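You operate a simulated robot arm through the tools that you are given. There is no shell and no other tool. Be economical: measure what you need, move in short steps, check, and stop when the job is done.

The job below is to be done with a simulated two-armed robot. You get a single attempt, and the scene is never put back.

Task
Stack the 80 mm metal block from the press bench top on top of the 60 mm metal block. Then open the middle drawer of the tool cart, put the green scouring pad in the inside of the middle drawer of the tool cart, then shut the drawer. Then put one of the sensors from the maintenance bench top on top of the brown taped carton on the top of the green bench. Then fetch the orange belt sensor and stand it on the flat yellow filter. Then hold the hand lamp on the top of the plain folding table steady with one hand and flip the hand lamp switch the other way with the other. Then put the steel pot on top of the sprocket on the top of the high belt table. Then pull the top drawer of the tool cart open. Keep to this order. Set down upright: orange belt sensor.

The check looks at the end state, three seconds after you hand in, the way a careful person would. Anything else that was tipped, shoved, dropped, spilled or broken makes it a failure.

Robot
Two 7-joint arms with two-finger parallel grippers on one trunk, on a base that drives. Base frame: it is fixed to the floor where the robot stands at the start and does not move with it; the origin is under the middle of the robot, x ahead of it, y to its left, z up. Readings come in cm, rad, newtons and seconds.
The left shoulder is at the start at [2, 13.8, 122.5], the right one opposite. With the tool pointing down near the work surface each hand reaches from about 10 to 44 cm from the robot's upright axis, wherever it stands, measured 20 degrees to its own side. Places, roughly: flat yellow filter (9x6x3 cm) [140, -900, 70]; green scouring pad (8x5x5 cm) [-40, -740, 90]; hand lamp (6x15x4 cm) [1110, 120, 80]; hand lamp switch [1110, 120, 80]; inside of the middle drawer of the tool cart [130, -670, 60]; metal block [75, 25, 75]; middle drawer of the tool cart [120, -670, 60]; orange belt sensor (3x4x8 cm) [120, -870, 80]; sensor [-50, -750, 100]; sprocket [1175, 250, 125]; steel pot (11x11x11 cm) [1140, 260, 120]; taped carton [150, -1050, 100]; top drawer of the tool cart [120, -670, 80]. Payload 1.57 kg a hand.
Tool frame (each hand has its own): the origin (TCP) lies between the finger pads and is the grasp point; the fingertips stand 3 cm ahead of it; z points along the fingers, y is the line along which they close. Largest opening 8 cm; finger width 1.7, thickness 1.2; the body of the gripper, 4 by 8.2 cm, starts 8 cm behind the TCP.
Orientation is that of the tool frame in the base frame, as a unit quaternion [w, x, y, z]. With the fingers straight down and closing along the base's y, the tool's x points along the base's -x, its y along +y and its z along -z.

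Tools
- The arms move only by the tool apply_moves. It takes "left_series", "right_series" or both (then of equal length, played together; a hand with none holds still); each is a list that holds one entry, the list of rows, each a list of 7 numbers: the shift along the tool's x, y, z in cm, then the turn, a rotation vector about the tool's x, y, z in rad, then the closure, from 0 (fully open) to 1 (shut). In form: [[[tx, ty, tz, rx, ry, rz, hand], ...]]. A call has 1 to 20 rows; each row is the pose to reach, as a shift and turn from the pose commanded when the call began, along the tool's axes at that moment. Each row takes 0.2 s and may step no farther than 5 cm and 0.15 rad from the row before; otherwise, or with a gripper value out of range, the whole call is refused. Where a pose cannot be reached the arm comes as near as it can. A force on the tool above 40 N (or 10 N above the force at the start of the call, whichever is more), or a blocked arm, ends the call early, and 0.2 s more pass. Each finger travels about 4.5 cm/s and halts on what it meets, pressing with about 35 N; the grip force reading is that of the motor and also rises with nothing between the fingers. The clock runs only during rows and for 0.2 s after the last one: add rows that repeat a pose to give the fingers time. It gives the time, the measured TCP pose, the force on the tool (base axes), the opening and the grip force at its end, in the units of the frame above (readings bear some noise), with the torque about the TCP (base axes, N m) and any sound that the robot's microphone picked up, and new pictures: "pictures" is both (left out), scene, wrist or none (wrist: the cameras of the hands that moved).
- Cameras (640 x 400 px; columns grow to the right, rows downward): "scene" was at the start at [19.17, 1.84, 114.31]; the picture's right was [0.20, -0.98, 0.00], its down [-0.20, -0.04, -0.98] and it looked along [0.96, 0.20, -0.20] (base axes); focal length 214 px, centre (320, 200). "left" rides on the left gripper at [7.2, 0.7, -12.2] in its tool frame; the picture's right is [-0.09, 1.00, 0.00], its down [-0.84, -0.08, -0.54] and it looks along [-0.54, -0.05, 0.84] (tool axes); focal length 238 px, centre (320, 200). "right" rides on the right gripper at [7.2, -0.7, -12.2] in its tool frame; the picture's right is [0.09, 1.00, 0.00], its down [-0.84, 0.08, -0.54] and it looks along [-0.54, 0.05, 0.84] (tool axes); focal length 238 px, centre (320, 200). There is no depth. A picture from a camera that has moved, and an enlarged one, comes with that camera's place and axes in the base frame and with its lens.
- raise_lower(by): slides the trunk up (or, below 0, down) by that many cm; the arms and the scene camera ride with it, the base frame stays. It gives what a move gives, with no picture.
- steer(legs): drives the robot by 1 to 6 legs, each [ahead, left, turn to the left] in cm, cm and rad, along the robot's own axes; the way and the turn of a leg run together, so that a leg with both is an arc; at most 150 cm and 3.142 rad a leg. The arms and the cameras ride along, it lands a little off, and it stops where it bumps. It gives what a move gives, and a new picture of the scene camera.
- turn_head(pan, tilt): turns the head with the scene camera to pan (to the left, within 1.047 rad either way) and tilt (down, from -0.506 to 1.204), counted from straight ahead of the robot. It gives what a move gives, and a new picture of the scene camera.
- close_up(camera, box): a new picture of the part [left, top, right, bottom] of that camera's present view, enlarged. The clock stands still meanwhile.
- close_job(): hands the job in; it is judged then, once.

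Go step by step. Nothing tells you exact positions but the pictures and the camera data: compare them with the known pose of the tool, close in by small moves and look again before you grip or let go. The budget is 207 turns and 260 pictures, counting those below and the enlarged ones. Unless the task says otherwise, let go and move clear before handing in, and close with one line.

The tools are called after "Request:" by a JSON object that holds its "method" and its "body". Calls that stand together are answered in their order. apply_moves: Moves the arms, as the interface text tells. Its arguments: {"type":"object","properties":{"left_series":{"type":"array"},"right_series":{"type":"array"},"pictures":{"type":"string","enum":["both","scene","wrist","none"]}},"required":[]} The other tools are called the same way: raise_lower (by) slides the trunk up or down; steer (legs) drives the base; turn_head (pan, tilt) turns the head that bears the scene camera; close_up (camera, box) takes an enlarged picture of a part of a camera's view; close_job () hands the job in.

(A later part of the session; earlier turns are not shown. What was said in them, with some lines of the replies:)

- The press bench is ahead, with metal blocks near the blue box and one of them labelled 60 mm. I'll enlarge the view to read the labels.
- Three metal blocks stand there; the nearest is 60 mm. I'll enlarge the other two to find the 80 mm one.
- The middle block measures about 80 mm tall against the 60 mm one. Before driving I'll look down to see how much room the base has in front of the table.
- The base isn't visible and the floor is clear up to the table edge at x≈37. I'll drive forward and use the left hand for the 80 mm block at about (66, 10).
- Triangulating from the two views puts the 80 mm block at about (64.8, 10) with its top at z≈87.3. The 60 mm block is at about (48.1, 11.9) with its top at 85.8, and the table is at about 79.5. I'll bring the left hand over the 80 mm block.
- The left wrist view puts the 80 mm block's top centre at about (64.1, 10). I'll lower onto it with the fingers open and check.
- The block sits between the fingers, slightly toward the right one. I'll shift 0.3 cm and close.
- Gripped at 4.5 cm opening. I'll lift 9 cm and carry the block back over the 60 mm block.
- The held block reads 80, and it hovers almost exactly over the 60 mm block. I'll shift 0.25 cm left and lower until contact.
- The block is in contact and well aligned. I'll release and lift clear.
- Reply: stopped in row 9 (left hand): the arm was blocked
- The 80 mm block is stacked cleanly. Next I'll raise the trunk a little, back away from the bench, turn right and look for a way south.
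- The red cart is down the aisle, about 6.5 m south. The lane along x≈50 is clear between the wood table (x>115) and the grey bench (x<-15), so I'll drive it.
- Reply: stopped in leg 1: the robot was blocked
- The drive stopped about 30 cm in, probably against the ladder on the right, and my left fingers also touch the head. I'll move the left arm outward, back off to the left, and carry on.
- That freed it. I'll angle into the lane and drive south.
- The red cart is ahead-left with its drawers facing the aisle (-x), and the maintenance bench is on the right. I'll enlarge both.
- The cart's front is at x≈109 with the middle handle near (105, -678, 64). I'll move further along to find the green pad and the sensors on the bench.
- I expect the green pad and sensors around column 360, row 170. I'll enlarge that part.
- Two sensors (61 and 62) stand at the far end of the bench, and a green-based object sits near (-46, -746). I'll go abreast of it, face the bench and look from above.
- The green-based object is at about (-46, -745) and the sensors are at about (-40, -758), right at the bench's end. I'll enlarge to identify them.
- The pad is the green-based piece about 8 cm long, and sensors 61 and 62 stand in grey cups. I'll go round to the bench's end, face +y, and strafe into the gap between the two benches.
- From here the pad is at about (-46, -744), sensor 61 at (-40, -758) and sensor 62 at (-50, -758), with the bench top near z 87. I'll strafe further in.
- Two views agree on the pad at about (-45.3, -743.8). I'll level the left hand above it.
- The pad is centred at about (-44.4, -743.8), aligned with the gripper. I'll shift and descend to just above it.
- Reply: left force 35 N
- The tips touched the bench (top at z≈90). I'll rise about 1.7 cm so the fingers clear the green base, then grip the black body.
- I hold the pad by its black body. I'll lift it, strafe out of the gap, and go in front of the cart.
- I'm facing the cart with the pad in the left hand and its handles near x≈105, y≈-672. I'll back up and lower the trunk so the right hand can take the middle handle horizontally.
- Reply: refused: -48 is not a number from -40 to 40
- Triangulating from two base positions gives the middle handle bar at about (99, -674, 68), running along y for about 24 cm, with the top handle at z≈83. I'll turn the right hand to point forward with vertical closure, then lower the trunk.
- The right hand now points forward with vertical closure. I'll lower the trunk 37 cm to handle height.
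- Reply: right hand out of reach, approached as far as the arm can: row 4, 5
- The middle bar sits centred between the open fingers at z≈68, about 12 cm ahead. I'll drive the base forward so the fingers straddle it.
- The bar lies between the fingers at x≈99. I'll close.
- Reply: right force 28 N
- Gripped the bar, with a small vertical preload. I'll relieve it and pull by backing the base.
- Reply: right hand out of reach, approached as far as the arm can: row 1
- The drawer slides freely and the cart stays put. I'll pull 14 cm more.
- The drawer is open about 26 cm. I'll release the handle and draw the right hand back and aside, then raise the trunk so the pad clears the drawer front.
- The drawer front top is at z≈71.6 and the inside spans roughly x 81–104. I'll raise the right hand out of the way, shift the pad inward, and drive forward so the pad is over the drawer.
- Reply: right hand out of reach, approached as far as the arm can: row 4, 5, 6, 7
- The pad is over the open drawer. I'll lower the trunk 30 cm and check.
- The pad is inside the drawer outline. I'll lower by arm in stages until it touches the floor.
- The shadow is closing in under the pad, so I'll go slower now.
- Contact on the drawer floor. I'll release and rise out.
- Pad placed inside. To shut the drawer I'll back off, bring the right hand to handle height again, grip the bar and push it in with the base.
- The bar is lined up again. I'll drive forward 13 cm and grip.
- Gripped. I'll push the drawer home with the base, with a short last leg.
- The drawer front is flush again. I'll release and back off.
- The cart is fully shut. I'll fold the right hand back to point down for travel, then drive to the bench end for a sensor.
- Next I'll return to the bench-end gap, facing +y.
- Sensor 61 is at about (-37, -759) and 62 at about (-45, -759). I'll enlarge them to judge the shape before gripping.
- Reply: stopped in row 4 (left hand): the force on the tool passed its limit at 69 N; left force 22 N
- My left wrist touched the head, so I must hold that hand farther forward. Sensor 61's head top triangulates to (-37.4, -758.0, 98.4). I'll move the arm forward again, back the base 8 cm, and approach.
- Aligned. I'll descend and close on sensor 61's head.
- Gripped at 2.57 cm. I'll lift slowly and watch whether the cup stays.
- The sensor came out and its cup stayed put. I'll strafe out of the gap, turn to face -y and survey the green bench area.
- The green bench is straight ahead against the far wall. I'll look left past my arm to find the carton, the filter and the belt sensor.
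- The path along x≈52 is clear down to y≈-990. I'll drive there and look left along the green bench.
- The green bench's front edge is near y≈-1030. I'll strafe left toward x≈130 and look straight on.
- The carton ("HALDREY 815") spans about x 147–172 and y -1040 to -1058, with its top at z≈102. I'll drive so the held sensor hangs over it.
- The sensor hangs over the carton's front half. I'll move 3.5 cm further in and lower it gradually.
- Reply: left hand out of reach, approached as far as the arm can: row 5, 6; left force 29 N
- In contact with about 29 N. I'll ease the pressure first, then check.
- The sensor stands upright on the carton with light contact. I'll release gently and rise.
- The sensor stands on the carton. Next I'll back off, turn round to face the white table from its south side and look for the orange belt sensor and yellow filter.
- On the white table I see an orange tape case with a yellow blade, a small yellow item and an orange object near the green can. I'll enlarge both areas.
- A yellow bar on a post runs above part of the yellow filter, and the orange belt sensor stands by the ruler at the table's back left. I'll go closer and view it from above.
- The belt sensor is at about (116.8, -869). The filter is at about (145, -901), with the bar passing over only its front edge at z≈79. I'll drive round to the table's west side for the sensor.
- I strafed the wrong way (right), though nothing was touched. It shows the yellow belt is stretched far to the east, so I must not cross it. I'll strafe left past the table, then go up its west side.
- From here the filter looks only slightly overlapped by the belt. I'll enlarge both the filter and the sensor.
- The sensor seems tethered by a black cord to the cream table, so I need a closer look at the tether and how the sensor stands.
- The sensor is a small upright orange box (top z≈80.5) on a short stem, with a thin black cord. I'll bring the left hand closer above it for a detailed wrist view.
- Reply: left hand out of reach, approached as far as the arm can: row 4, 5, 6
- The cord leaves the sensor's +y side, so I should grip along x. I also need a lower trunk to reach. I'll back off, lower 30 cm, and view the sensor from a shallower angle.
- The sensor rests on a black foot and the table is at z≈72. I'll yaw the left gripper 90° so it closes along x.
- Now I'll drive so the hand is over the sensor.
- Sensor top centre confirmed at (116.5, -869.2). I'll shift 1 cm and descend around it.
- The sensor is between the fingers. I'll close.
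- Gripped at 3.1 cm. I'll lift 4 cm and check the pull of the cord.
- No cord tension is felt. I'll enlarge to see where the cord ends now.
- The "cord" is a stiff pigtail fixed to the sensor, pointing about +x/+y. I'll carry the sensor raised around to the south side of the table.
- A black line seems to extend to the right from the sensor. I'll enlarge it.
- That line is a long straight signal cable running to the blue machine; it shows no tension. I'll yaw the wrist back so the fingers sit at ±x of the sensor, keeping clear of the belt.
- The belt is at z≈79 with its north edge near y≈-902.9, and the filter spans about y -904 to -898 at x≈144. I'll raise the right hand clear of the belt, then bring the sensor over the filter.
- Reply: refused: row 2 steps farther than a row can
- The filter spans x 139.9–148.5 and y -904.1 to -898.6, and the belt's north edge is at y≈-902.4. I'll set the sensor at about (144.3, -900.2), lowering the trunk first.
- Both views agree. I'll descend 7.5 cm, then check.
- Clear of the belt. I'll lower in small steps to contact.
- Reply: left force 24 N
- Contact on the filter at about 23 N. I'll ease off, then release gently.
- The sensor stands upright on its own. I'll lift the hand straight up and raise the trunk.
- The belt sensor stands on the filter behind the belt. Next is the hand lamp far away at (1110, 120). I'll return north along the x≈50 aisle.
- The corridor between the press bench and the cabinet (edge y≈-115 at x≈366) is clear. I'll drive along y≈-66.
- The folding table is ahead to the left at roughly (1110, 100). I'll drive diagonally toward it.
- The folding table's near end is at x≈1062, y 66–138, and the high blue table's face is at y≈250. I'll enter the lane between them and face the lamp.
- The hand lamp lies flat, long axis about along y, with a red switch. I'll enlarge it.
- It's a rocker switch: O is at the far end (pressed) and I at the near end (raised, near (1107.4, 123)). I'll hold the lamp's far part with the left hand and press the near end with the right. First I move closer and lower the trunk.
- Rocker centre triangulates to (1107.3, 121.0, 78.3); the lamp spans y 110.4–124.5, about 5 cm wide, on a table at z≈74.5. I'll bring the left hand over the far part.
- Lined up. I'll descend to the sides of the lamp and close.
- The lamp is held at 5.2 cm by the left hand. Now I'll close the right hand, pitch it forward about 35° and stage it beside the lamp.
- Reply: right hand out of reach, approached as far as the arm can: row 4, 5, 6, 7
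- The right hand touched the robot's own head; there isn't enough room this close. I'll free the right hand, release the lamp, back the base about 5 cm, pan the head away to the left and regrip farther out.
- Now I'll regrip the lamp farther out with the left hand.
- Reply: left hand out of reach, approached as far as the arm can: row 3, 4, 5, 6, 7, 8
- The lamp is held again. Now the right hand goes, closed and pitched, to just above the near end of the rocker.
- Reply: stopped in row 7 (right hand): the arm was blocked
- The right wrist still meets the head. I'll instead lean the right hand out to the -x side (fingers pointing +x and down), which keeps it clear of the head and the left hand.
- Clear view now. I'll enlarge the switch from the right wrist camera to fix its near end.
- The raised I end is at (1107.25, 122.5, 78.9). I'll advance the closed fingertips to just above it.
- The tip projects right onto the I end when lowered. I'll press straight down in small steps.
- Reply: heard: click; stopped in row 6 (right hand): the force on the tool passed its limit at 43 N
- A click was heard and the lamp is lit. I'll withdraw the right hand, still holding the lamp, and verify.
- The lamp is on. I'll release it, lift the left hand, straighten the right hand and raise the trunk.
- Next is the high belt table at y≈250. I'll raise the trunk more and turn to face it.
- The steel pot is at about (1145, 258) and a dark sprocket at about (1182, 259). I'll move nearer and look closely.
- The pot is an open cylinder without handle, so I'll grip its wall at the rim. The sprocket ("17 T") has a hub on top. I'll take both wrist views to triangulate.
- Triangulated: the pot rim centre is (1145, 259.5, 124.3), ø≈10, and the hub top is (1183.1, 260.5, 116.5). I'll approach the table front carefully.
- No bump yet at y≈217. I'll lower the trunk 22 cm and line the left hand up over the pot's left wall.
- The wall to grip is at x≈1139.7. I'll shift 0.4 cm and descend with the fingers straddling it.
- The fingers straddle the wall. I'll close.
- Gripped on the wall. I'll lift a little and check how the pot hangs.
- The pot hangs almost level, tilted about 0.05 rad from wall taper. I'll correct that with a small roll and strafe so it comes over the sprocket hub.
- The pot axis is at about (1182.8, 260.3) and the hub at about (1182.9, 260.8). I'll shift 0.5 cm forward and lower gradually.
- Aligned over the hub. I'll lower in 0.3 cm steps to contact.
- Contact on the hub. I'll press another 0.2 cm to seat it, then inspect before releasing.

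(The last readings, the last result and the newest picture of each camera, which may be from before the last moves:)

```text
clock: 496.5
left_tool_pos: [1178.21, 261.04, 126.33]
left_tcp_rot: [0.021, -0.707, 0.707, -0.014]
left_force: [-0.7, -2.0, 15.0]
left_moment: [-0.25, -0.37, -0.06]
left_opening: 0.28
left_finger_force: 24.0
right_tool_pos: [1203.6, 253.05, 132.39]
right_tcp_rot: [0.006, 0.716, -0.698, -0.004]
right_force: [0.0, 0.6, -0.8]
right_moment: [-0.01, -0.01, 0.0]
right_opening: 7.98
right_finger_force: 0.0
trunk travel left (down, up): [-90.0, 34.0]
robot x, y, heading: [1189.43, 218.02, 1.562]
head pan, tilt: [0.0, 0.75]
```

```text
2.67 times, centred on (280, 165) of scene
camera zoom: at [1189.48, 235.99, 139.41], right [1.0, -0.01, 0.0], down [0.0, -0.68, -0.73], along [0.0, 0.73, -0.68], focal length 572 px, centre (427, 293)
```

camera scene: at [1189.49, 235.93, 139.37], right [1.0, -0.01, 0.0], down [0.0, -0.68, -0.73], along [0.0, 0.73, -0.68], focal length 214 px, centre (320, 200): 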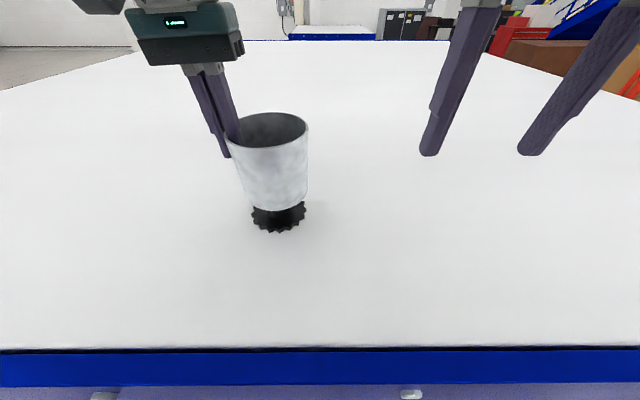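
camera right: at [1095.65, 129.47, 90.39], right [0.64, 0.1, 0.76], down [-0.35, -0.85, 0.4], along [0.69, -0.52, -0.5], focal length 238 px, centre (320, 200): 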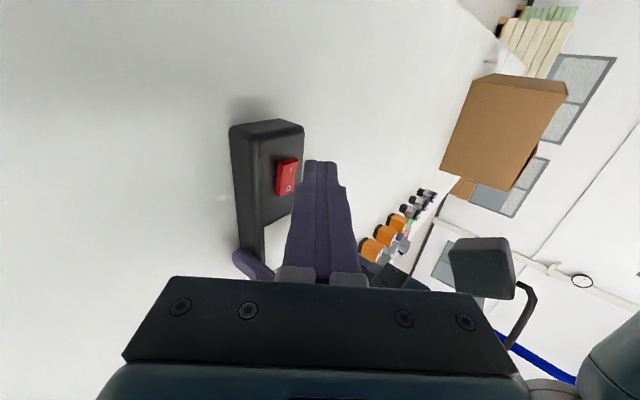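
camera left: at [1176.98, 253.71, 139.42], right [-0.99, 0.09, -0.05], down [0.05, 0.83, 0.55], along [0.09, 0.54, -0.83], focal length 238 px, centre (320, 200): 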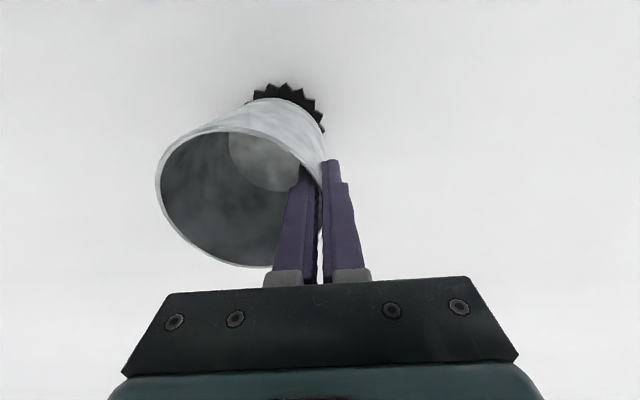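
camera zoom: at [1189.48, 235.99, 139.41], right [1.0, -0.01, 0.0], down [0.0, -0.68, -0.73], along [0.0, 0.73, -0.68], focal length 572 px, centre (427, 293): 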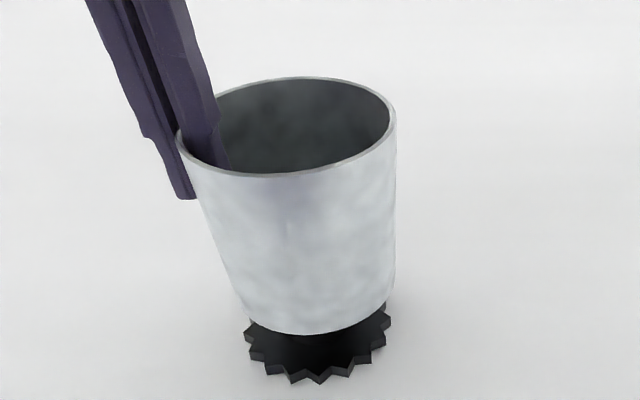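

The pot sits on the hub. I'll ease the load and release slowly.

Request:
{"method": "apply_moves", "body": {"left_series": [[[0, 0, -0.15, 0, 0, 0, 1], [0, 0, -0.15, 0, 0, 0, 0.93], [0, 0, -0.15, 0, 0, 0, 0.9], [0, 0, -0.15, 0, 0, 0, 0.85], [0, 0, -0.15, 0, 0, 0, 0.75], [0, 0, -0.15, 0, 0, 0, 0.65], [0, 0, -0.15, 0, 0, 0, 0.65]]]}}

```text
clock: 498.1
left_tool_pos: [1178.21, 260.92, 126.41]
left_tcp_rot: [0.019, -0.707, 0.707, -0.016]
left_force: [-0.4, 0.2, 0.1]
left_moment: [0.04, 0.0, -0.02]
left_opening: 2.79
left_finger_force: 0.2
right_tool_pos: [1203.73, 252.95, 132.28]
right_tcp_rot: [0.006, 0.716, -0.698, -0.004]
right_force: [0.0, 0.1, 0.3]
right_moment: [0.02, 0.03, 0.02]
right_opening: 7.99
right_finger_force: 0.0
trunk travel left (down, up): [-90.0, 34.0]
robot x, y, heading: [1189.18, 217.6, 1.569]
head pan, tilt: [0.0, 0.75]
camera scene: at [1189.49, 235.94, 139.38], right [1.0, -0.01, 0.0], down [0.0, -0.68, -0.73], along [0.0, 0.73, -0.68], focal length 214 px, centre (320, 200)
camera left: at [1176.92, 253.74, 138.51], right [-0.99, 0.09, -0.05], down [0.05, 0.83, 0.55], along [0.09, 0.54, -0.83], focal length 238 px, centre (320, 200)
```

scene: 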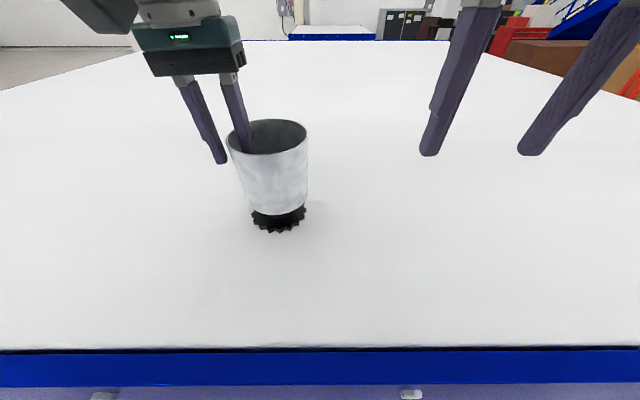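
left: 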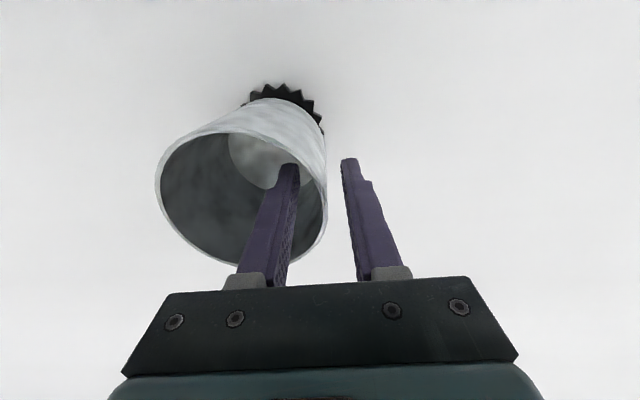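

The pot stands on the sprocket. I'll lift the hand straight up and back away.

Request:
{"method": "apply_moves", "body": {"left_series": [[[0, -0.1, -2, 0, 0, 0, 0.65], [0, -0.25, -5, 0, 0, 0, 0.65], [0, -0.5, -10, 0, 0, 0, 0.65], [0, -0.7, -14, 0, 0, 0, 0.65]]], "pictures": "none"}}

Request:
{"method": "steer", "body": {"legs": [[-30, 0, 0]]}}

Request:
{"method": "close_up", "body": {"camera": "scene", "box": [200, 40, 400, 165]}}

```text
clock: 499.1
left_tool_pos: [1178.21, 260.95, 140.41]
left_tcp_rot: [-0.019, 0.707, -0.706, 0.017]
left_force: [0.3, 0.1, 0.5]
left_moment: [0.0, 0.05, -0.01]
left_opening: 2.81
left_finger_force: 0.2
right_tool_pos: [1203.79, 252.99, 132.35]
right_tcp_rot: [0.006, 0.716, -0.698, -0.003]
right_force: [0.2, -0.5, 0.5]
right_moment: [-0.01, 0.03, 0.01]
right_opening: 8.0
right_finger_force: 0.0
trunk travel left (down, up): [-90.0, 34.0]
robot x, y, heading: [1189.44, 217.44, 1.563]
head pan, tilt: [0.0, 0.75]
```

```text
clock: 501.2
left_tool_pos: [1178.16, 229.9, 140.27]
left_tcp_rot: [-0.019, 0.708, -0.706, 0.016]
left_force: [1.4, 0.1, -0.7]
left_moment: [-0.02, 0.0, 0.02]
left_opening: 2.81
left_finger_force: 0.0
right_tool_pos: [1203.5, 222.13, 132.37]
right_tcp_rot: [0.006, 0.717, -0.697, -0.004]
right_force: [0.2, 0.5, -0.8]
right_moment: [0.01, -0.04, 0.01]
right_opening: 8.01
right_finger_force: 0.1
trunk travel left (down, up): [-90.0, 34.0]
robot x, y, heading: [1188.79, 186.61, 1.567]
head pan, tilt: [0.0, 0.75]
camera scene: at [1189.32, 205.01, 139.38], right [1.0, 0.0, 0.0], down [0.0, -0.68, -0.73], along [0.0, 0.73, -0.68], focal length 214 px, centre (320, 200)
```

scene: 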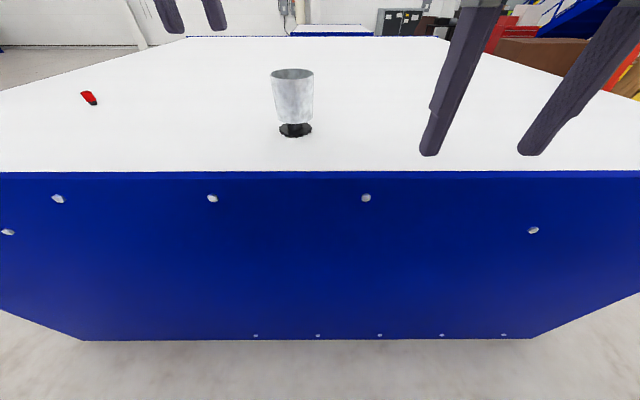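

```text
3.20 times, centred on (300, 102) of scene
camera zoom: at [1189.32, 205.01, 139.38], right [1.0, 0.0, 0.0], down [0.0, -0.68, -0.73], along [0.0, 0.73, -0.68], focal length 686 px, centre (384, 512)
```

zoom: 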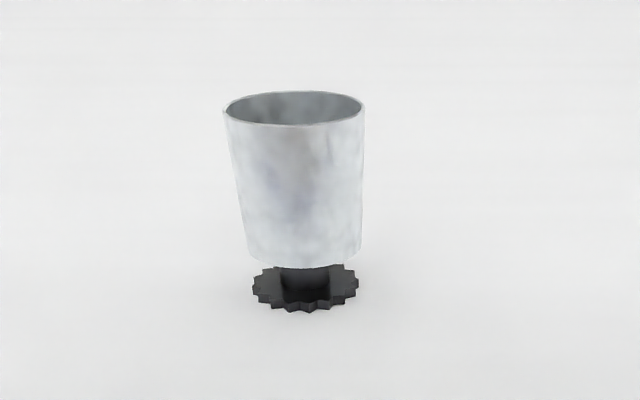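

The pot stands steadily on the sprocket. Last I return to the tool cart for the top drawer, retracing my route.

Request:
{"method": "steer", "body": {"legs": [[0, 0, 1.571], [150, 0, 0], [145, 0, 0], [120, 76, 0], [120, 76, 0], [120, 76, 0]]}}

Request:
{"method": "turn_head", "body": {"pan": 0.0, "tilt": 0.35}}

```text
clock: 539.1
left_tool_pos: [505.3, -78.2, 140.4]
left_tcp_rot: [-0.024, 0.999, 0.026, -0.003]
left_force: [1.2, 0.4, -0.9]
left_moment: [-0.01, 0.02, -0.02]
left_opening: 2.79
left_finger_force: 0.0
right_tool_pos: [511.9, -52.3, 132.43]
right_tcp_rot: [0.008, 0.999, 0.037, 0.001]
right_force: [0.2, -0.1, 0.9]
right_moment: [-0.01, 0.01, 0.01]
right_opening: 7.98
right_finger_force: 0.1
trunk travel left (down, up): [-90.0, 34.0]
robot x, y, heading: [547.68, -64.82, -3.094]
head pan, tilt: [0.0, 0.75]
camera scene: at [529.62, -65.76, 139.38], right [-0.05, 1.0, 0.0], down [0.68, 0.03, -0.73], along [-0.73, -0.03, -0.68], focal length 214 px, centre (320, 200)
```

scene: 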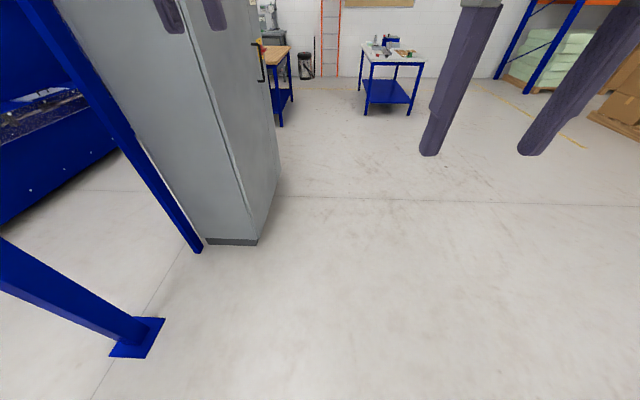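

```text
clock: 540.0
left_tool_pos: [505.36, -78.07, 140.39]
left_tcp_rot: [-0.024, 0.999, 0.026, -0.003]
left_force: [0.8, 0.0, -0.1]
left_moment: [0.01, 0.0, 0.0]
left_opening: 2.79
left_finger_force: 0.0
right_tool_pos: [511.83, -52.26, 132.25]
right_tcp_rot: [0.007, 0.999, 0.037, 0.002]
right_force: [-0.6, -0.2, -0.1]
right_moment: [-0.05, 0.04, 0.0]
right_opening: 8.0
right_finger_force: 0.2
trunk travel left (down, up): [-90.0, 34.0]
robot x, y, heading: [547.57, -64.54, -3.099]
head pan, tilt: [0.0, 0.351]
camera scene: at [528.6, -65.81, 142.93], right [-0.05, 1.0, 0.0], down [0.34, 0.02, -0.94], along [-0.94, -0.04, -0.34], focal length 214 px, centre (320, 200)
```

scene: 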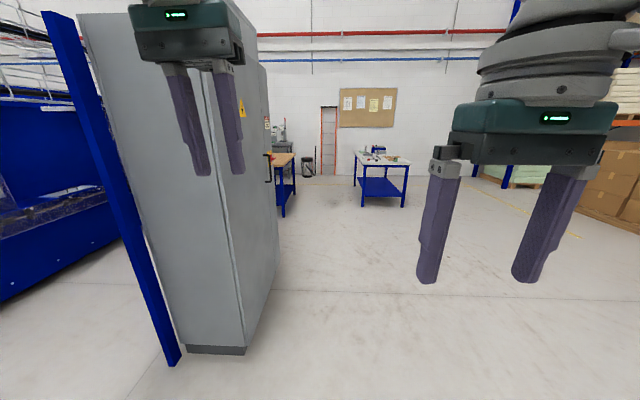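

I'm in the corridor by the cabinet. I'll straighten out and continue west, then turn south.

Request:
{"method": "steer", "body": {"legs": [[50, -12, -0.044], [150, 0, 0], [150, 0, 0], [147, 25, 0], [0, 0, 1.571]]}}

```text
clock: 567.7
left_tool_pos: [68.79, -127.41, 140.42]
left_tcp_rot: [-0.015, 0.686, 0.727, -0.019]
left_force: [-0.2, 0.5, -0.4]
left_moment: [-0.01, -0.03, -0.02]
left_opening: 2.81
left_finger_force: 0.1
right_tool_pos: [42.98, -120.81, 132.32]
right_tcp_rot: [0.004, 0.678, 0.735, 0.006]
right_force: [-1.0, 0.1, -0.3]
right_moment: [-0.03, 0.01, 0.01]
right_opening: 8.0
right_finger_force: 0.0
trunk travel left (down, up): [-90.0, 34.0]
robot x, y, heading: [55.24, -84.94, -1.521]
head pan, tilt: [0.0, 0.351]
camera scene: at [56.41, -104.18, 142.94], right [-1.0, -0.05, 0.0], down [-0.02, 0.34, -0.94], along [0.05, -0.94, -0.34], focal length 214 px, centre (320, 200)
```

scene: 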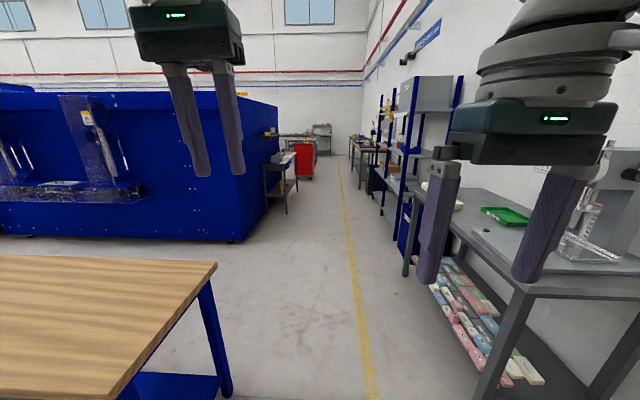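

Request:
{"method": "steer", "body": {"legs": [[0, 0, -0.05], [150, 0, 0], [150, 0, 0], [150, 0, 0], [138, -14, 0], [0, 0, 1.571]]}}

Request:
{"method": "turn_head", "body": {"pan": 0.0, "tilt": 0.5}}

```text
clock: 600.2
left_tool_pos: [99.52, -666.68, 140.27]
left_tcp_rot: [0.003, -0.026, 0.999, -0.024]
left_force: [0.2, -0.2, 0.8]
left_moment: [0.0, 0.02, 0.02]
left_opening: 2.79
left_finger_force: 0.0
right_tool_pos: [92.86, -692.39, 132.34]
right_tcp_rot: [-0.002, -0.038, 0.999, 0.006]
right_force: [0.0, -0.4, -0.3]
right_moment: [0.0, 0.01, 0.01]
right_opening: 8.02
right_finger_force: 0.2
trunk travel left (down, up): [-90.0, 34.0]
robot x, y, heading: [57.13, -679.78, 0.049]
head pan, tilt: [0.0, 0.351]
camera scene: at [76.21, -679.09, 142.94], right [0.05, -1.0, 0.0], down [-0.34, -0.02, -0.94], along [0.94, 0.04, -0.34], focal length 214 px, centre (320, 200)
```

scene: 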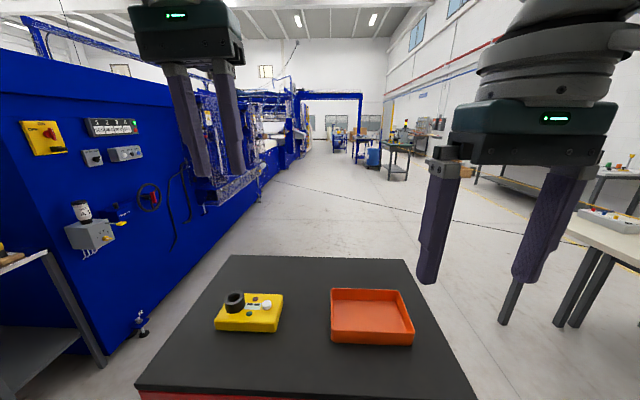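

```text
clock: 600.9
left_tool_pos: [99.51, -666.72, 140.37]
left_tcp_rot: [0.003, -0.026, 0.999, -0.025]
left_force: [0.0, 0.5, 0.0]
left_moment: [-0.02, 0.01, -0.02]
left_opening: 2.8
left_finger_force: 0.1
right_tool_pos: [92.8, -692.55, 132.34]
right_tcp_rot: [-0.002, -0.037, 0.999, 0.007]
right_force: [-0.3, 0.0, 0.5]
right_moment: [0.03, 0.01, -0.01]
right_opening: 8.0
right_finger_force: 0.1
trunk travel left (down, up): [-90.0, 34.0]
robot x, y, heading: [56.8, -679.86, 0.044]
head pan, tilt: [0.0, 0.499]
camera scene: at [75.99, -679.1, 141.58], right [0.05, -1.0, 0.0], down [-0.48, -0.02, -0.88], along [0.88, 0.04, -0.48], focal length 214 px, centre (320, 200)
```

scene: 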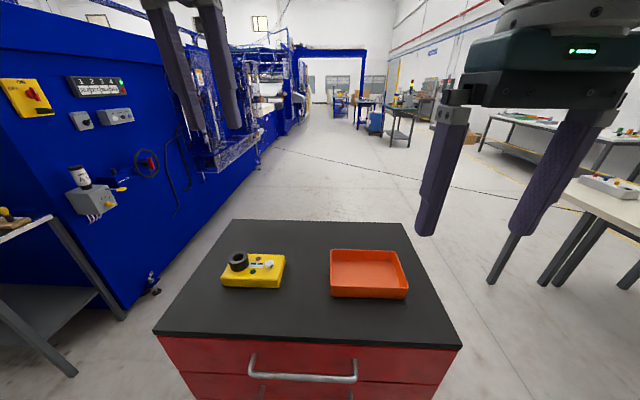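

In front of the cart again. I'll back off, straighten, and turn the right hand to point forward with vertical closure.

Request:
{"method": "steer", "body": {"legs": [[-20, 4, -0.046]]}}

Request:
{"method": "apply_moves", "body": {"right_series": [[[-1, -0.6, 2, -0.085, -0.085, 0.085, 0], [-2, -1.2, 4, -0.17, -0.17, 0.17, 0], [-3, -1.8, 6, -0.255, -0.255, 0.255, 0], [-4, -2.4, 8, -0.34, -0.34, 0.34, 0], [-5, -3, 10, -0.425, -0.425, 0.425, 0], [-6, -3.6, 12, -0.51, -0.51, 0.51, 0], [-7, -4.2, 14, -0.595, -0.595, 0.595, 0], [-8, -5, 14, -0.68, -0.68, 0.68, 0], [-9, -5, 14, -0.765, -0.765, 0.765, 0], [-10, -5, 14, -0.85, -0.85, 0.85, 0], [-10, -5, 14, -0.935, -0.935, 0.935, 0], [-10, -5, 14, -1.02, -1.02, 1.02, 0], [-10, -5, 14, -1.105, -1.105, 1.105, 0], [-10, -5, 14, -1.17, -1.17, 1.17, 0], [-10, -5, 14, -1.209, -1.209, 1.209, 0], [-10, -5, 14, -1.209, -1.209, 1.209, 0]]], "pictures": "scene"}}

Request:
{"method": "raise_lower", "body": {"by": -35}}

```text
clock: 602.5
left_tool_pos: [80.14, -665.28, 140.39]
left_tcp_rot: [0.003, -0.002, 1.0, -0.024]
left_force: [0.7, 0.5, -0.5]
left_moment: [-0.03, 0.0, -0.01]
left_opening: 2.79
left_finger_force: 0.1
right_tool_pos: [72.41, -690.77, 132.4]
right_tcp_rot: [-0.002, -0.015, 1.0, 0.007]
right_force: [-1.0, 0.2, -0.3]
right_moment: [0.01, 0.02, -0.01]
right_opening: 8.02
right_finger_force: 0.0
trunk travel left (down, up): [-90.0, 34.0]
robot x, y, heading: [37.21, -676.32, 0.004]
head pan, tilt: [0.0, 0.499]
camera scene: at [56.2, -676.54, 141.57], right [0.0, -1.0, 0.0], down [-0.48, 0.0, -0.88], along [0.88, 0.0, -0.48], focal length 214 px, centre (320, 200)
```

scene: 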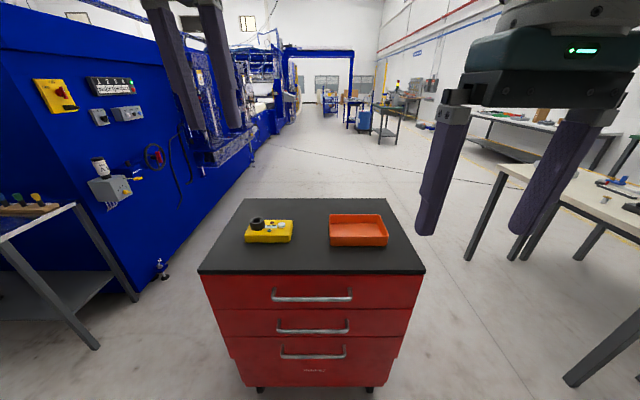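

```text
clock: 605.9
left_tool_pos: [80.11, -665.17, 140.38]
left_tcp_rot: [0.002, -0.003, 1.0, -0.025]
left_force: [0.1, -0.4, -0.1]
left_moment: [-0.01, -0.02, 0.0]
left_opening: 2.79
left_finger_force: 0.1
right_tool_pos: [82.39, -695.08, 118.31]
right_tcp_rot: [0.488, 0.497, 0.503, 0.511]
right_force: [-0.8, -0.4, -0.4]
right_moment: [0.02, -0.01, -0.01]
right_opening: 7.99
right_finger_force: 0.1
trunk travel left (down, up): [-90.0, 34.0]
robot x, y, heading: [36.77, -676.56, 0.002]
head pan, tilt: [0.0, 0.499]
camera scene: at [56.2, -676.54, 141.57], right [0.0, -1.0, 0.0], down [-0.48, 0.0, -0.88], along [0.88, 0.0, -0.48], focal length 214 px, centre (320, 200)
```

scene: 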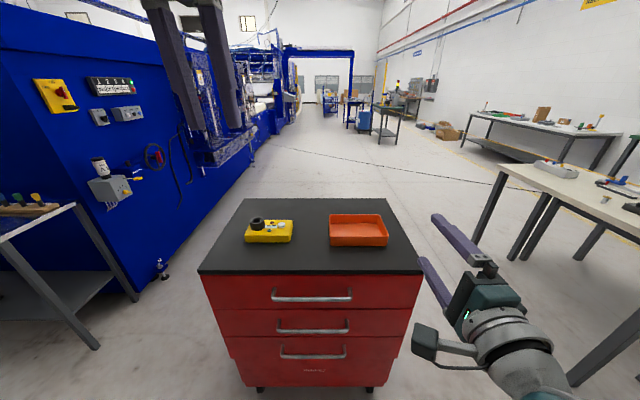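

```text
clock: 609.3
left_tool_pos: [80.17, -665.21, 105.33]
left_tcp_rot: [0.002, -0.002, 1.0, -0.024]
left_force: [-0.7, 0.0, 0.3]
left_moment: [-0.01, 0.01, 0.0]
left_opening: 2.83
left_finger_force: 0.1
right_tool_pos: [82.47, -695.07, 83.14]
right_tcp_rot: [0.488, 0.497, 0.505, 0.51]
right_force: [-0.1, 0.2, -0.3]
right_moment: [-0.02, 0.01, 0.02]
right_opening: 8.01
right_finger_force: 0.0
trunk travel left (down, up): [-55.0, 69.0]
robot x, y, heading: [37.43, -676.42, -0.004]
head pan, tilt: [0.0, 0.499]
```

Request:
{"method": "apply_moves", "body": {"right_series": [[[4, 0, 1, 0, 0, 0, 0], [8, 0, 2, 0, 0, 0, 0], [12, 0, 3, 0, 0, 0, 0], [14.5, 0, 3.5, 0, 0, 0, 0], [14.5, 0, 3.5, 0, 0, 0, 0]]]}}

```text
clock: 610.5
left_tool_pos: [80.22, -665.21, 105.22]
left_tcp_rot: [0.003, -0.003, 1.0, -0.024]
left_force: [0.2, -0.2, -0.5]
left_moment: [0.0, -0.05, 0.0]
left_opening: 2.81
left_finger_force: 0.1
right_tool_pos: [85.61, -680.6, 83.42]
right_tcp_rot: [0.488, 0.497, 0.504, 0.51]
right_force: [0.3, 0.2, 0.1]
right_moment: [0.01, 0.01, -0.01]
right_opening: 7.97
right_finger_force: 0.1
trunk travel left (down, up): [-55.0, 69.0]
robot x, y, heading: [37.07, -676.5, 0.001]
head pan, tilt: [0.0, 0.499]
camera scene: at [56.2, -676.55, 106.57], right [0.0, -1.0, 0.0], down [-0.48, 0.0, -0.88], along [0.88, 0.0, -0.48], focal length 214 px, centre (320, 200)
camera right: at [73.18, -673.94, 82.88], right [0.0, 0.08, 1.0], down [-0.52, -0.85, 0.07], along [0.86, -0.52, 0.04], focal length 238 px, centre (320, 200)
```

scene: 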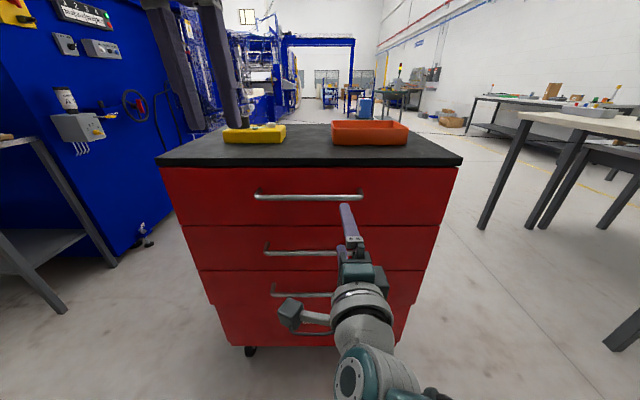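
right: 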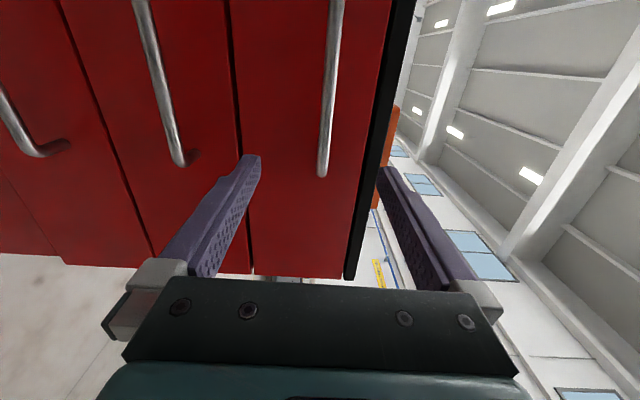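

The top bar is centred between the fingers at z≈84. I'll narrow the opening slightly, drive forward 12.5 cm and close.

Request:
{"method": "apply_moves", "body": {"right_series": [[[0, 0.5, 0, 0, 0, 0, 0.2], [0, 0.5, 0, 0, 0, 0, 0.3]]], "pictures": "none"}}

Request:
{"method": "steer", "body": {"legs": [[12.6, 0, 0]]}}

Request:
{"method": "close_up", "body": {"camera": "right", "box": [100, 0, 540, 280]}}

```text
clock: 611.1
left_tool_pos: [80.28, -665.25, 105.33]
left_tcp_rot: [0.003, -0.003, 1.0, -0.024]
left_force: [-0.6, 0.6, -0.3]
left_moment: [0.01, -0.03, 0.02]
left_opening: 2.79
left_finger_force: 0.0
right_tool_pos: [85.53, -680.74, 83.97]
right_tcp_rot: [0.488, 0.497, 0.505, 0.51]
right_force: [0.9, 0.2, -0.1]
right_moment: [0.0, -0.01, -0.01]
right_opening: 5.59
right_finger_force: 0.1
trunk travel left (down, up): [-55.0, 69.0]
robot x, y, heading: [36.94, -676.65, -0.001]
head pan, tilt: [0.0, 0.499]
```

```text
clock: 612.4
left_tool_pos: [92.89, -665.42, 105.36]
left_tcp_rot: [0.003, -0.002, 1.0, -0.025]
left_force: [0.1, -0.1, -0.8]
left_moment: [0.01, -0.01, -0.01]
left_opening: 2.8
left_finger_force: 0.0
right_tool_pos: [98.1, -680.67, 83.93]
right_tcp_rot: [0.489, 0.497, 0.504, 0.51]
right_force: [1.2, -0.3, -0.1]
right_moment: [0.01, 0.01, 0.01]
right_opening: 5.6
right_finger_force: 0.2
trunk travel left (down, up): [-55.0, 69.0]
robot x, y, heading: [49.86, -676.18, -0.002]
head pan, tilt: [0.0, 0.499]
camera scene: at [68.86, -676.58, 106.58], right [0.0, -1.0, 0.0], down [-0.48, 0.0, -0.88], along [0.88, 0.0, -0.48], focal length 214 px, centre (320, 200)
```

scene: 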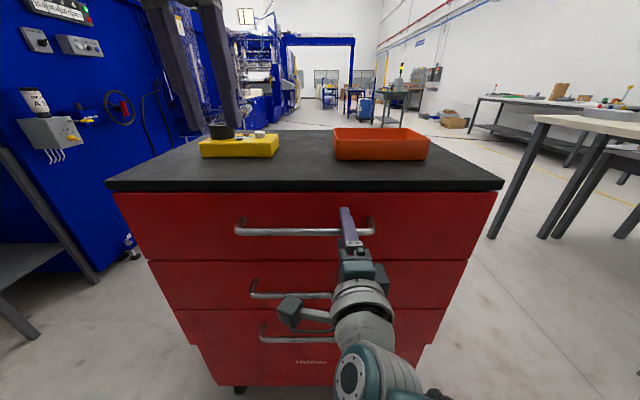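

```text
1.43 times, centred on (320, 140) of right
camera zoom: at [85.83, -674.01, 83.38], right [0.0, 0.08, 1.0], down [-0.52, -0.85, 0.07], along [0.86, -0.52, 0.04], focal length 340 px, centre (320, 286)
```

zoom: 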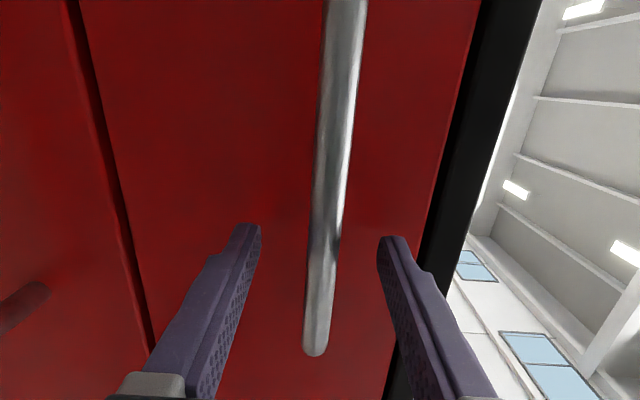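

The bar is between the fingers. I'll close and then pull by backing up.

Request:
{"method": "apply_moves", "body": {"right_series": [[[0, 0, 0, 0, 0, 0, 0.5], [0, 0, 0, 0, 0, 0, 0.8], [0, 0, 0, 0, 0, 0, 1], [0, 0, 0, 0, 0, 0, 1], [0, 0, 0, 0, 0, 0, 1]]], "pictures": "none"}}

Request:
{"method": "steer", "body": {"legs": [[-12, 0, 0]]}}

```text
clock: 613.6
left_tool_pos: [92.84, -665.32, 105.38]
left_tcp_rot: [0.002, -0.002, 1.0, -0.024]
left_force: [0.3, -0.6, 0.7]
left_moment: [-0.02, 0.01, 0.01]
left_opening: 2.82
left_finger_force: 0.0
right_tool_pos: [98.16, -680.8, 84.08]
right_tcp_rot: [0.489, 0.497, 0.504, 0.51]
right_force: [-3.1, -0.1, 7.6]
right_moment: [-0.49, -0.07, -0.3]
right_opening: 1.39
right_finger_force: 30.6
trunk travel left (down, up): [-55.0, 69.0]
robot x, y, heading: [49.89, -676.9, -0.005]
head pan, tilt: [0.0, 0.499]
```

```text
clock: 614.8
left_tool_pos: [81.07, -665.38, 105.35]
left_tcp_rot: [0.003, -0.002, 1.0, -0.026]
left_force: [0.2, 0.2, 1.0]
left_moment: [-0.02, 0.0, -0.01]
left_opening: 2.83
left_finger_force: 0.1
right_tool_pos: [86.43, -680.78, 83.98]
right_tcp_rot: [0.489, 0.497, 0.504, 0.51]
right_force: [-0.3, -1.7, 9.5]
right_moment: [-0.46, -0.05, -0.18]
right_opening: 1.42
right_finger_force: 30.7
trunk travel left (down, up): [-55.0, 69.0]
robot x, y, heading: [38.05, -676.25, -0.0]
head pan, tilt: [0.0, 0.499]
camera scene: at [57.13, -676.6, 106.59], right [0.0, -1.0, 0.0], down [-0.48, 0.0, -0.88], along [0.88, 0.0, -0.48], focal length 214 px, centre (320, 200)
```

scene: 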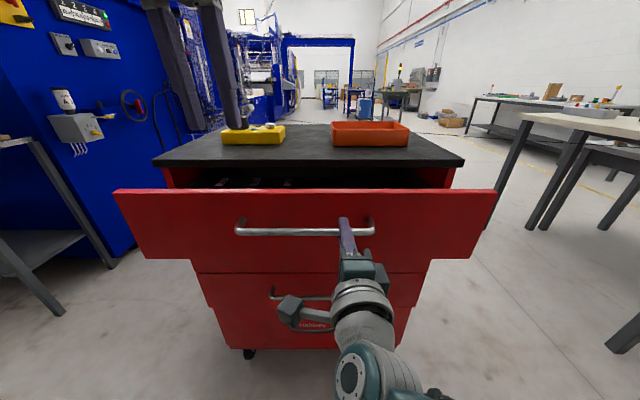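

The drawer opens. I'll pull on.

Request:
{"method": "steer", "body": {"legs": [[-14, 0, 0]]}}

Request:
{"method": "steer", "body": {"legs": [[-6, 0, 0]]}}

```text
clock: 616.1
left_tool_pos: [67.15, -665.26, 105.34]
left_tcp_rot: [0.003, -0.003, 1.0, -0.025]
left_force: [-1.2, -0.7, -0.4]
left_moment: [0.03, 0.06, 0.03]
left_opening: 2.82
left_finger_force: 0.1
right_tool_pos: [72.53, -680.73, 84.03]
right_tcp_rot: [0.49, 0.498, 0.503, 0.509]
right_force: [0.3, -2.2, 3.6]
right_moment: [-0.5, -0.02, 0.05]
right_opening: 1.39
right_finger_force: 30.5
trunk travel left (down, up): [-55.0, 69.0]
robot x, y, heading: [24.35, -676.93, -0.004]
head pan, tilt: [0.0, 0.499]
camera scene: at [43.19, -676.59, 106.58], right [0.0, -1.0, 0.0], down [-0.48, 0.0, -0.88], along [0.88, 0.0, -0.48], focal length 214 px, centre (320, 200)
```

scene: 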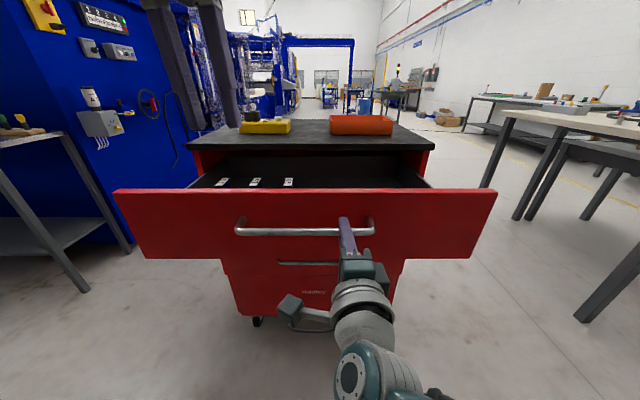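

```text
clock: 617.1
left_tool_pos: [61.17, -665.31, 105.36]
left_tcp_rot: [0.003, -0.002, 1.0, -0.025]
left_force: [-0.3, -0.2, -0.7]
left_moment: [0.02, 0.0, 0.0]
left_opening: 2.79
left_finger_force: 0.1
right_tool_pos: [66.48, -680.85, 84.01]
right_tcp_rot: [0.489, 0.497, 0.504, 0.509]
right_force: [-0.6, -0.5, 1.9]
right_moment: [-0.49, -0.01, 0.24]
right_opening: 1.4
right_finger_force: 30.4
trunk travel left (down, up): [-55.0, 69.0]
robot x, y, heading: [17.94, -676.75, 0.0]
head pan, tilt: [0.0, 0.499]
camera scene: at [37.16, -676.57, 106.57], right [0.0, -1.0, 0.0], down [-0.48, 0.0, -0.88], along [0.88, 0.0, -0.48], focal length 214 px, centre (320, 200)
```

scene: 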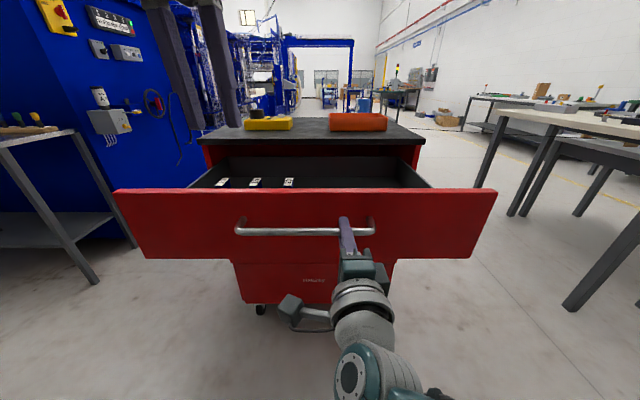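

The top drawer is open about 32 cm. I'll release and draw the hand clear.

Request:
{"method": "apply_moves", "body": {"right_series": [[[0, 0, 0, 0, 0, 0, 0.7], [0, 0, 0, 0, 0, 0, 0.3], [0, 0, 0, 0, 0, 0, 0.1], [0, 0, 0, 0, 0, 0, 0.1], [0, 0, 0, 0, 0, 0, 0.1], [0, 0, -4, 0, 0, 0, 0.1], [0, 0, -8, 0, 0, 0, 0.1], [-3, 0, -12, 0, 0, 0, 0.1], [-6, 0, -15, 0, 0, 0, 0.1]]], "pictures": "scene"}}

```text
clock: 619.1
left_tool_pos: [61.15, -665.23, 105.32]
left_tcp_rot: [0.002, -0.002, 1.0, -0.024]
left_force: [-0.7, 1.0, -0.8]
left_moment: [0.02, 0.01, -0.02]
left_opening: 2.79
left_finger_force: 0.2
right_tool_pos: [51.72, -687.32, 83.89]
right_tcp_rot: [0.49, 0.497, 0.504, 0.509]
right_force: [-0.6, 0.8, 0.4]
right_moment: [0.02, -0.03, -0.03]
right_opening: 7.22
right_finger_force: 0.1
trunk travel left (down, up): [-55.0, 69.0]
robot x, y, heading: [17.67, -676.36, -0.002]
head pan, tilt: [0.0, 0.499]
camera scene: at [37.12, -676.57, 106.57], right [0.0, -1.0, 0.0], down [-0.48, 0.0, -0.88], along [0.88, 0.0, -0.48], focal length 214 px, centre (320, 200)
```

scene: 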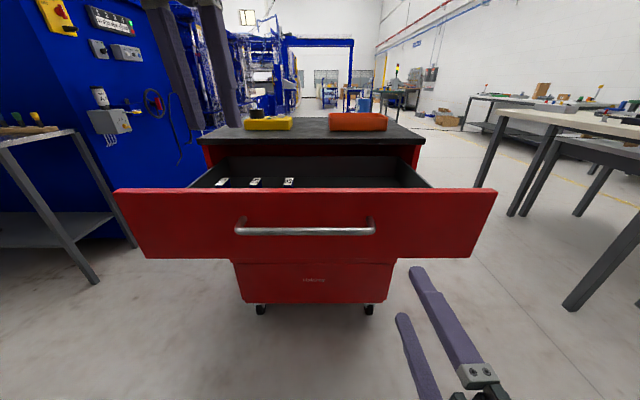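

The top drawer stays open and the hands are clear. One quick look to confirm the middle drawer and the belt sensor before handing in.

Request:
{"method": "turn_head", "body": {"pan": -0.7, "tilt": 0.3}}

Request:
{"method": "close_up", "body": {"camera": "right", "box": [0, 0, 640, 400]}}

```text
clock: 620.2
left_tool_pos: [61.14, -665.26, 105.31]
left_tcp_rot: [0.002, -0.002, 1.0, -0.023]
left_force: [-0.4, 1.0, 0.8]
left_moment: [0.02, 0.0, 0.01]
left_opening: 2.81
left_finger_force: 0.0
right_tool_pos: [52.02, -687.21, 84.0]
right_tcp_rot: [0.49, 0.498, 0.503, 0.509]
right_force: [-0.1, 0.2, 0.7]
right_moment: [-0.04, 0.0, 0.0]
right_opening: 7.2
right_finger_force: 0.0
trunk travel left (down, up): [-55.0, 69.0]
robot x, y, heading: [17.94, -676.53, -0.003]
head pan, tilt: [-0.7, 0.3]
camera scene: at [35.19, -682.55, 108.41], right [-0.64, -0.76, 0.0], down [-0.23, 0.19, -0.96], along [0.73, -0.62, -0.3], focal length 214 px, centre (320, 200)
```

scene: 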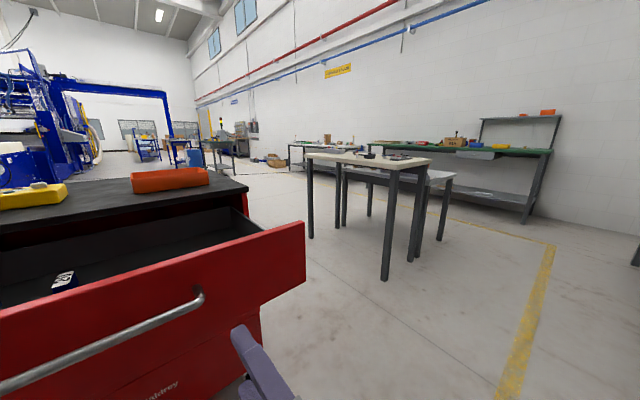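

```text
1.00 times, centred on (320, 200) of right (not enlarged: the box is as wide or as high as the picture)
camera zoom: at [39.58, -680.51, 83.35], right [0.0, 0.08, 1.0], down [-0.52, -0.85, 0.07], along [0.85, -0.52, 0.04], focal length 238 px, centre (320, 200)
```

zoom: 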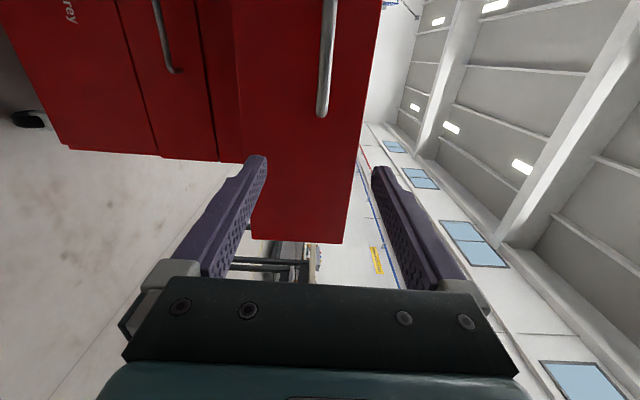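

The middle drawer is shut, the top drawer is open, and both hands are empty and clear. I'm handing in.

Request:
{"method": "close_job", "body": {}}

```text
The job is handed in.
```

All seven steps were carried out in the order given, and the job is handed in. I checked each placement right after making it but did not go back for a final look, except at the cart.
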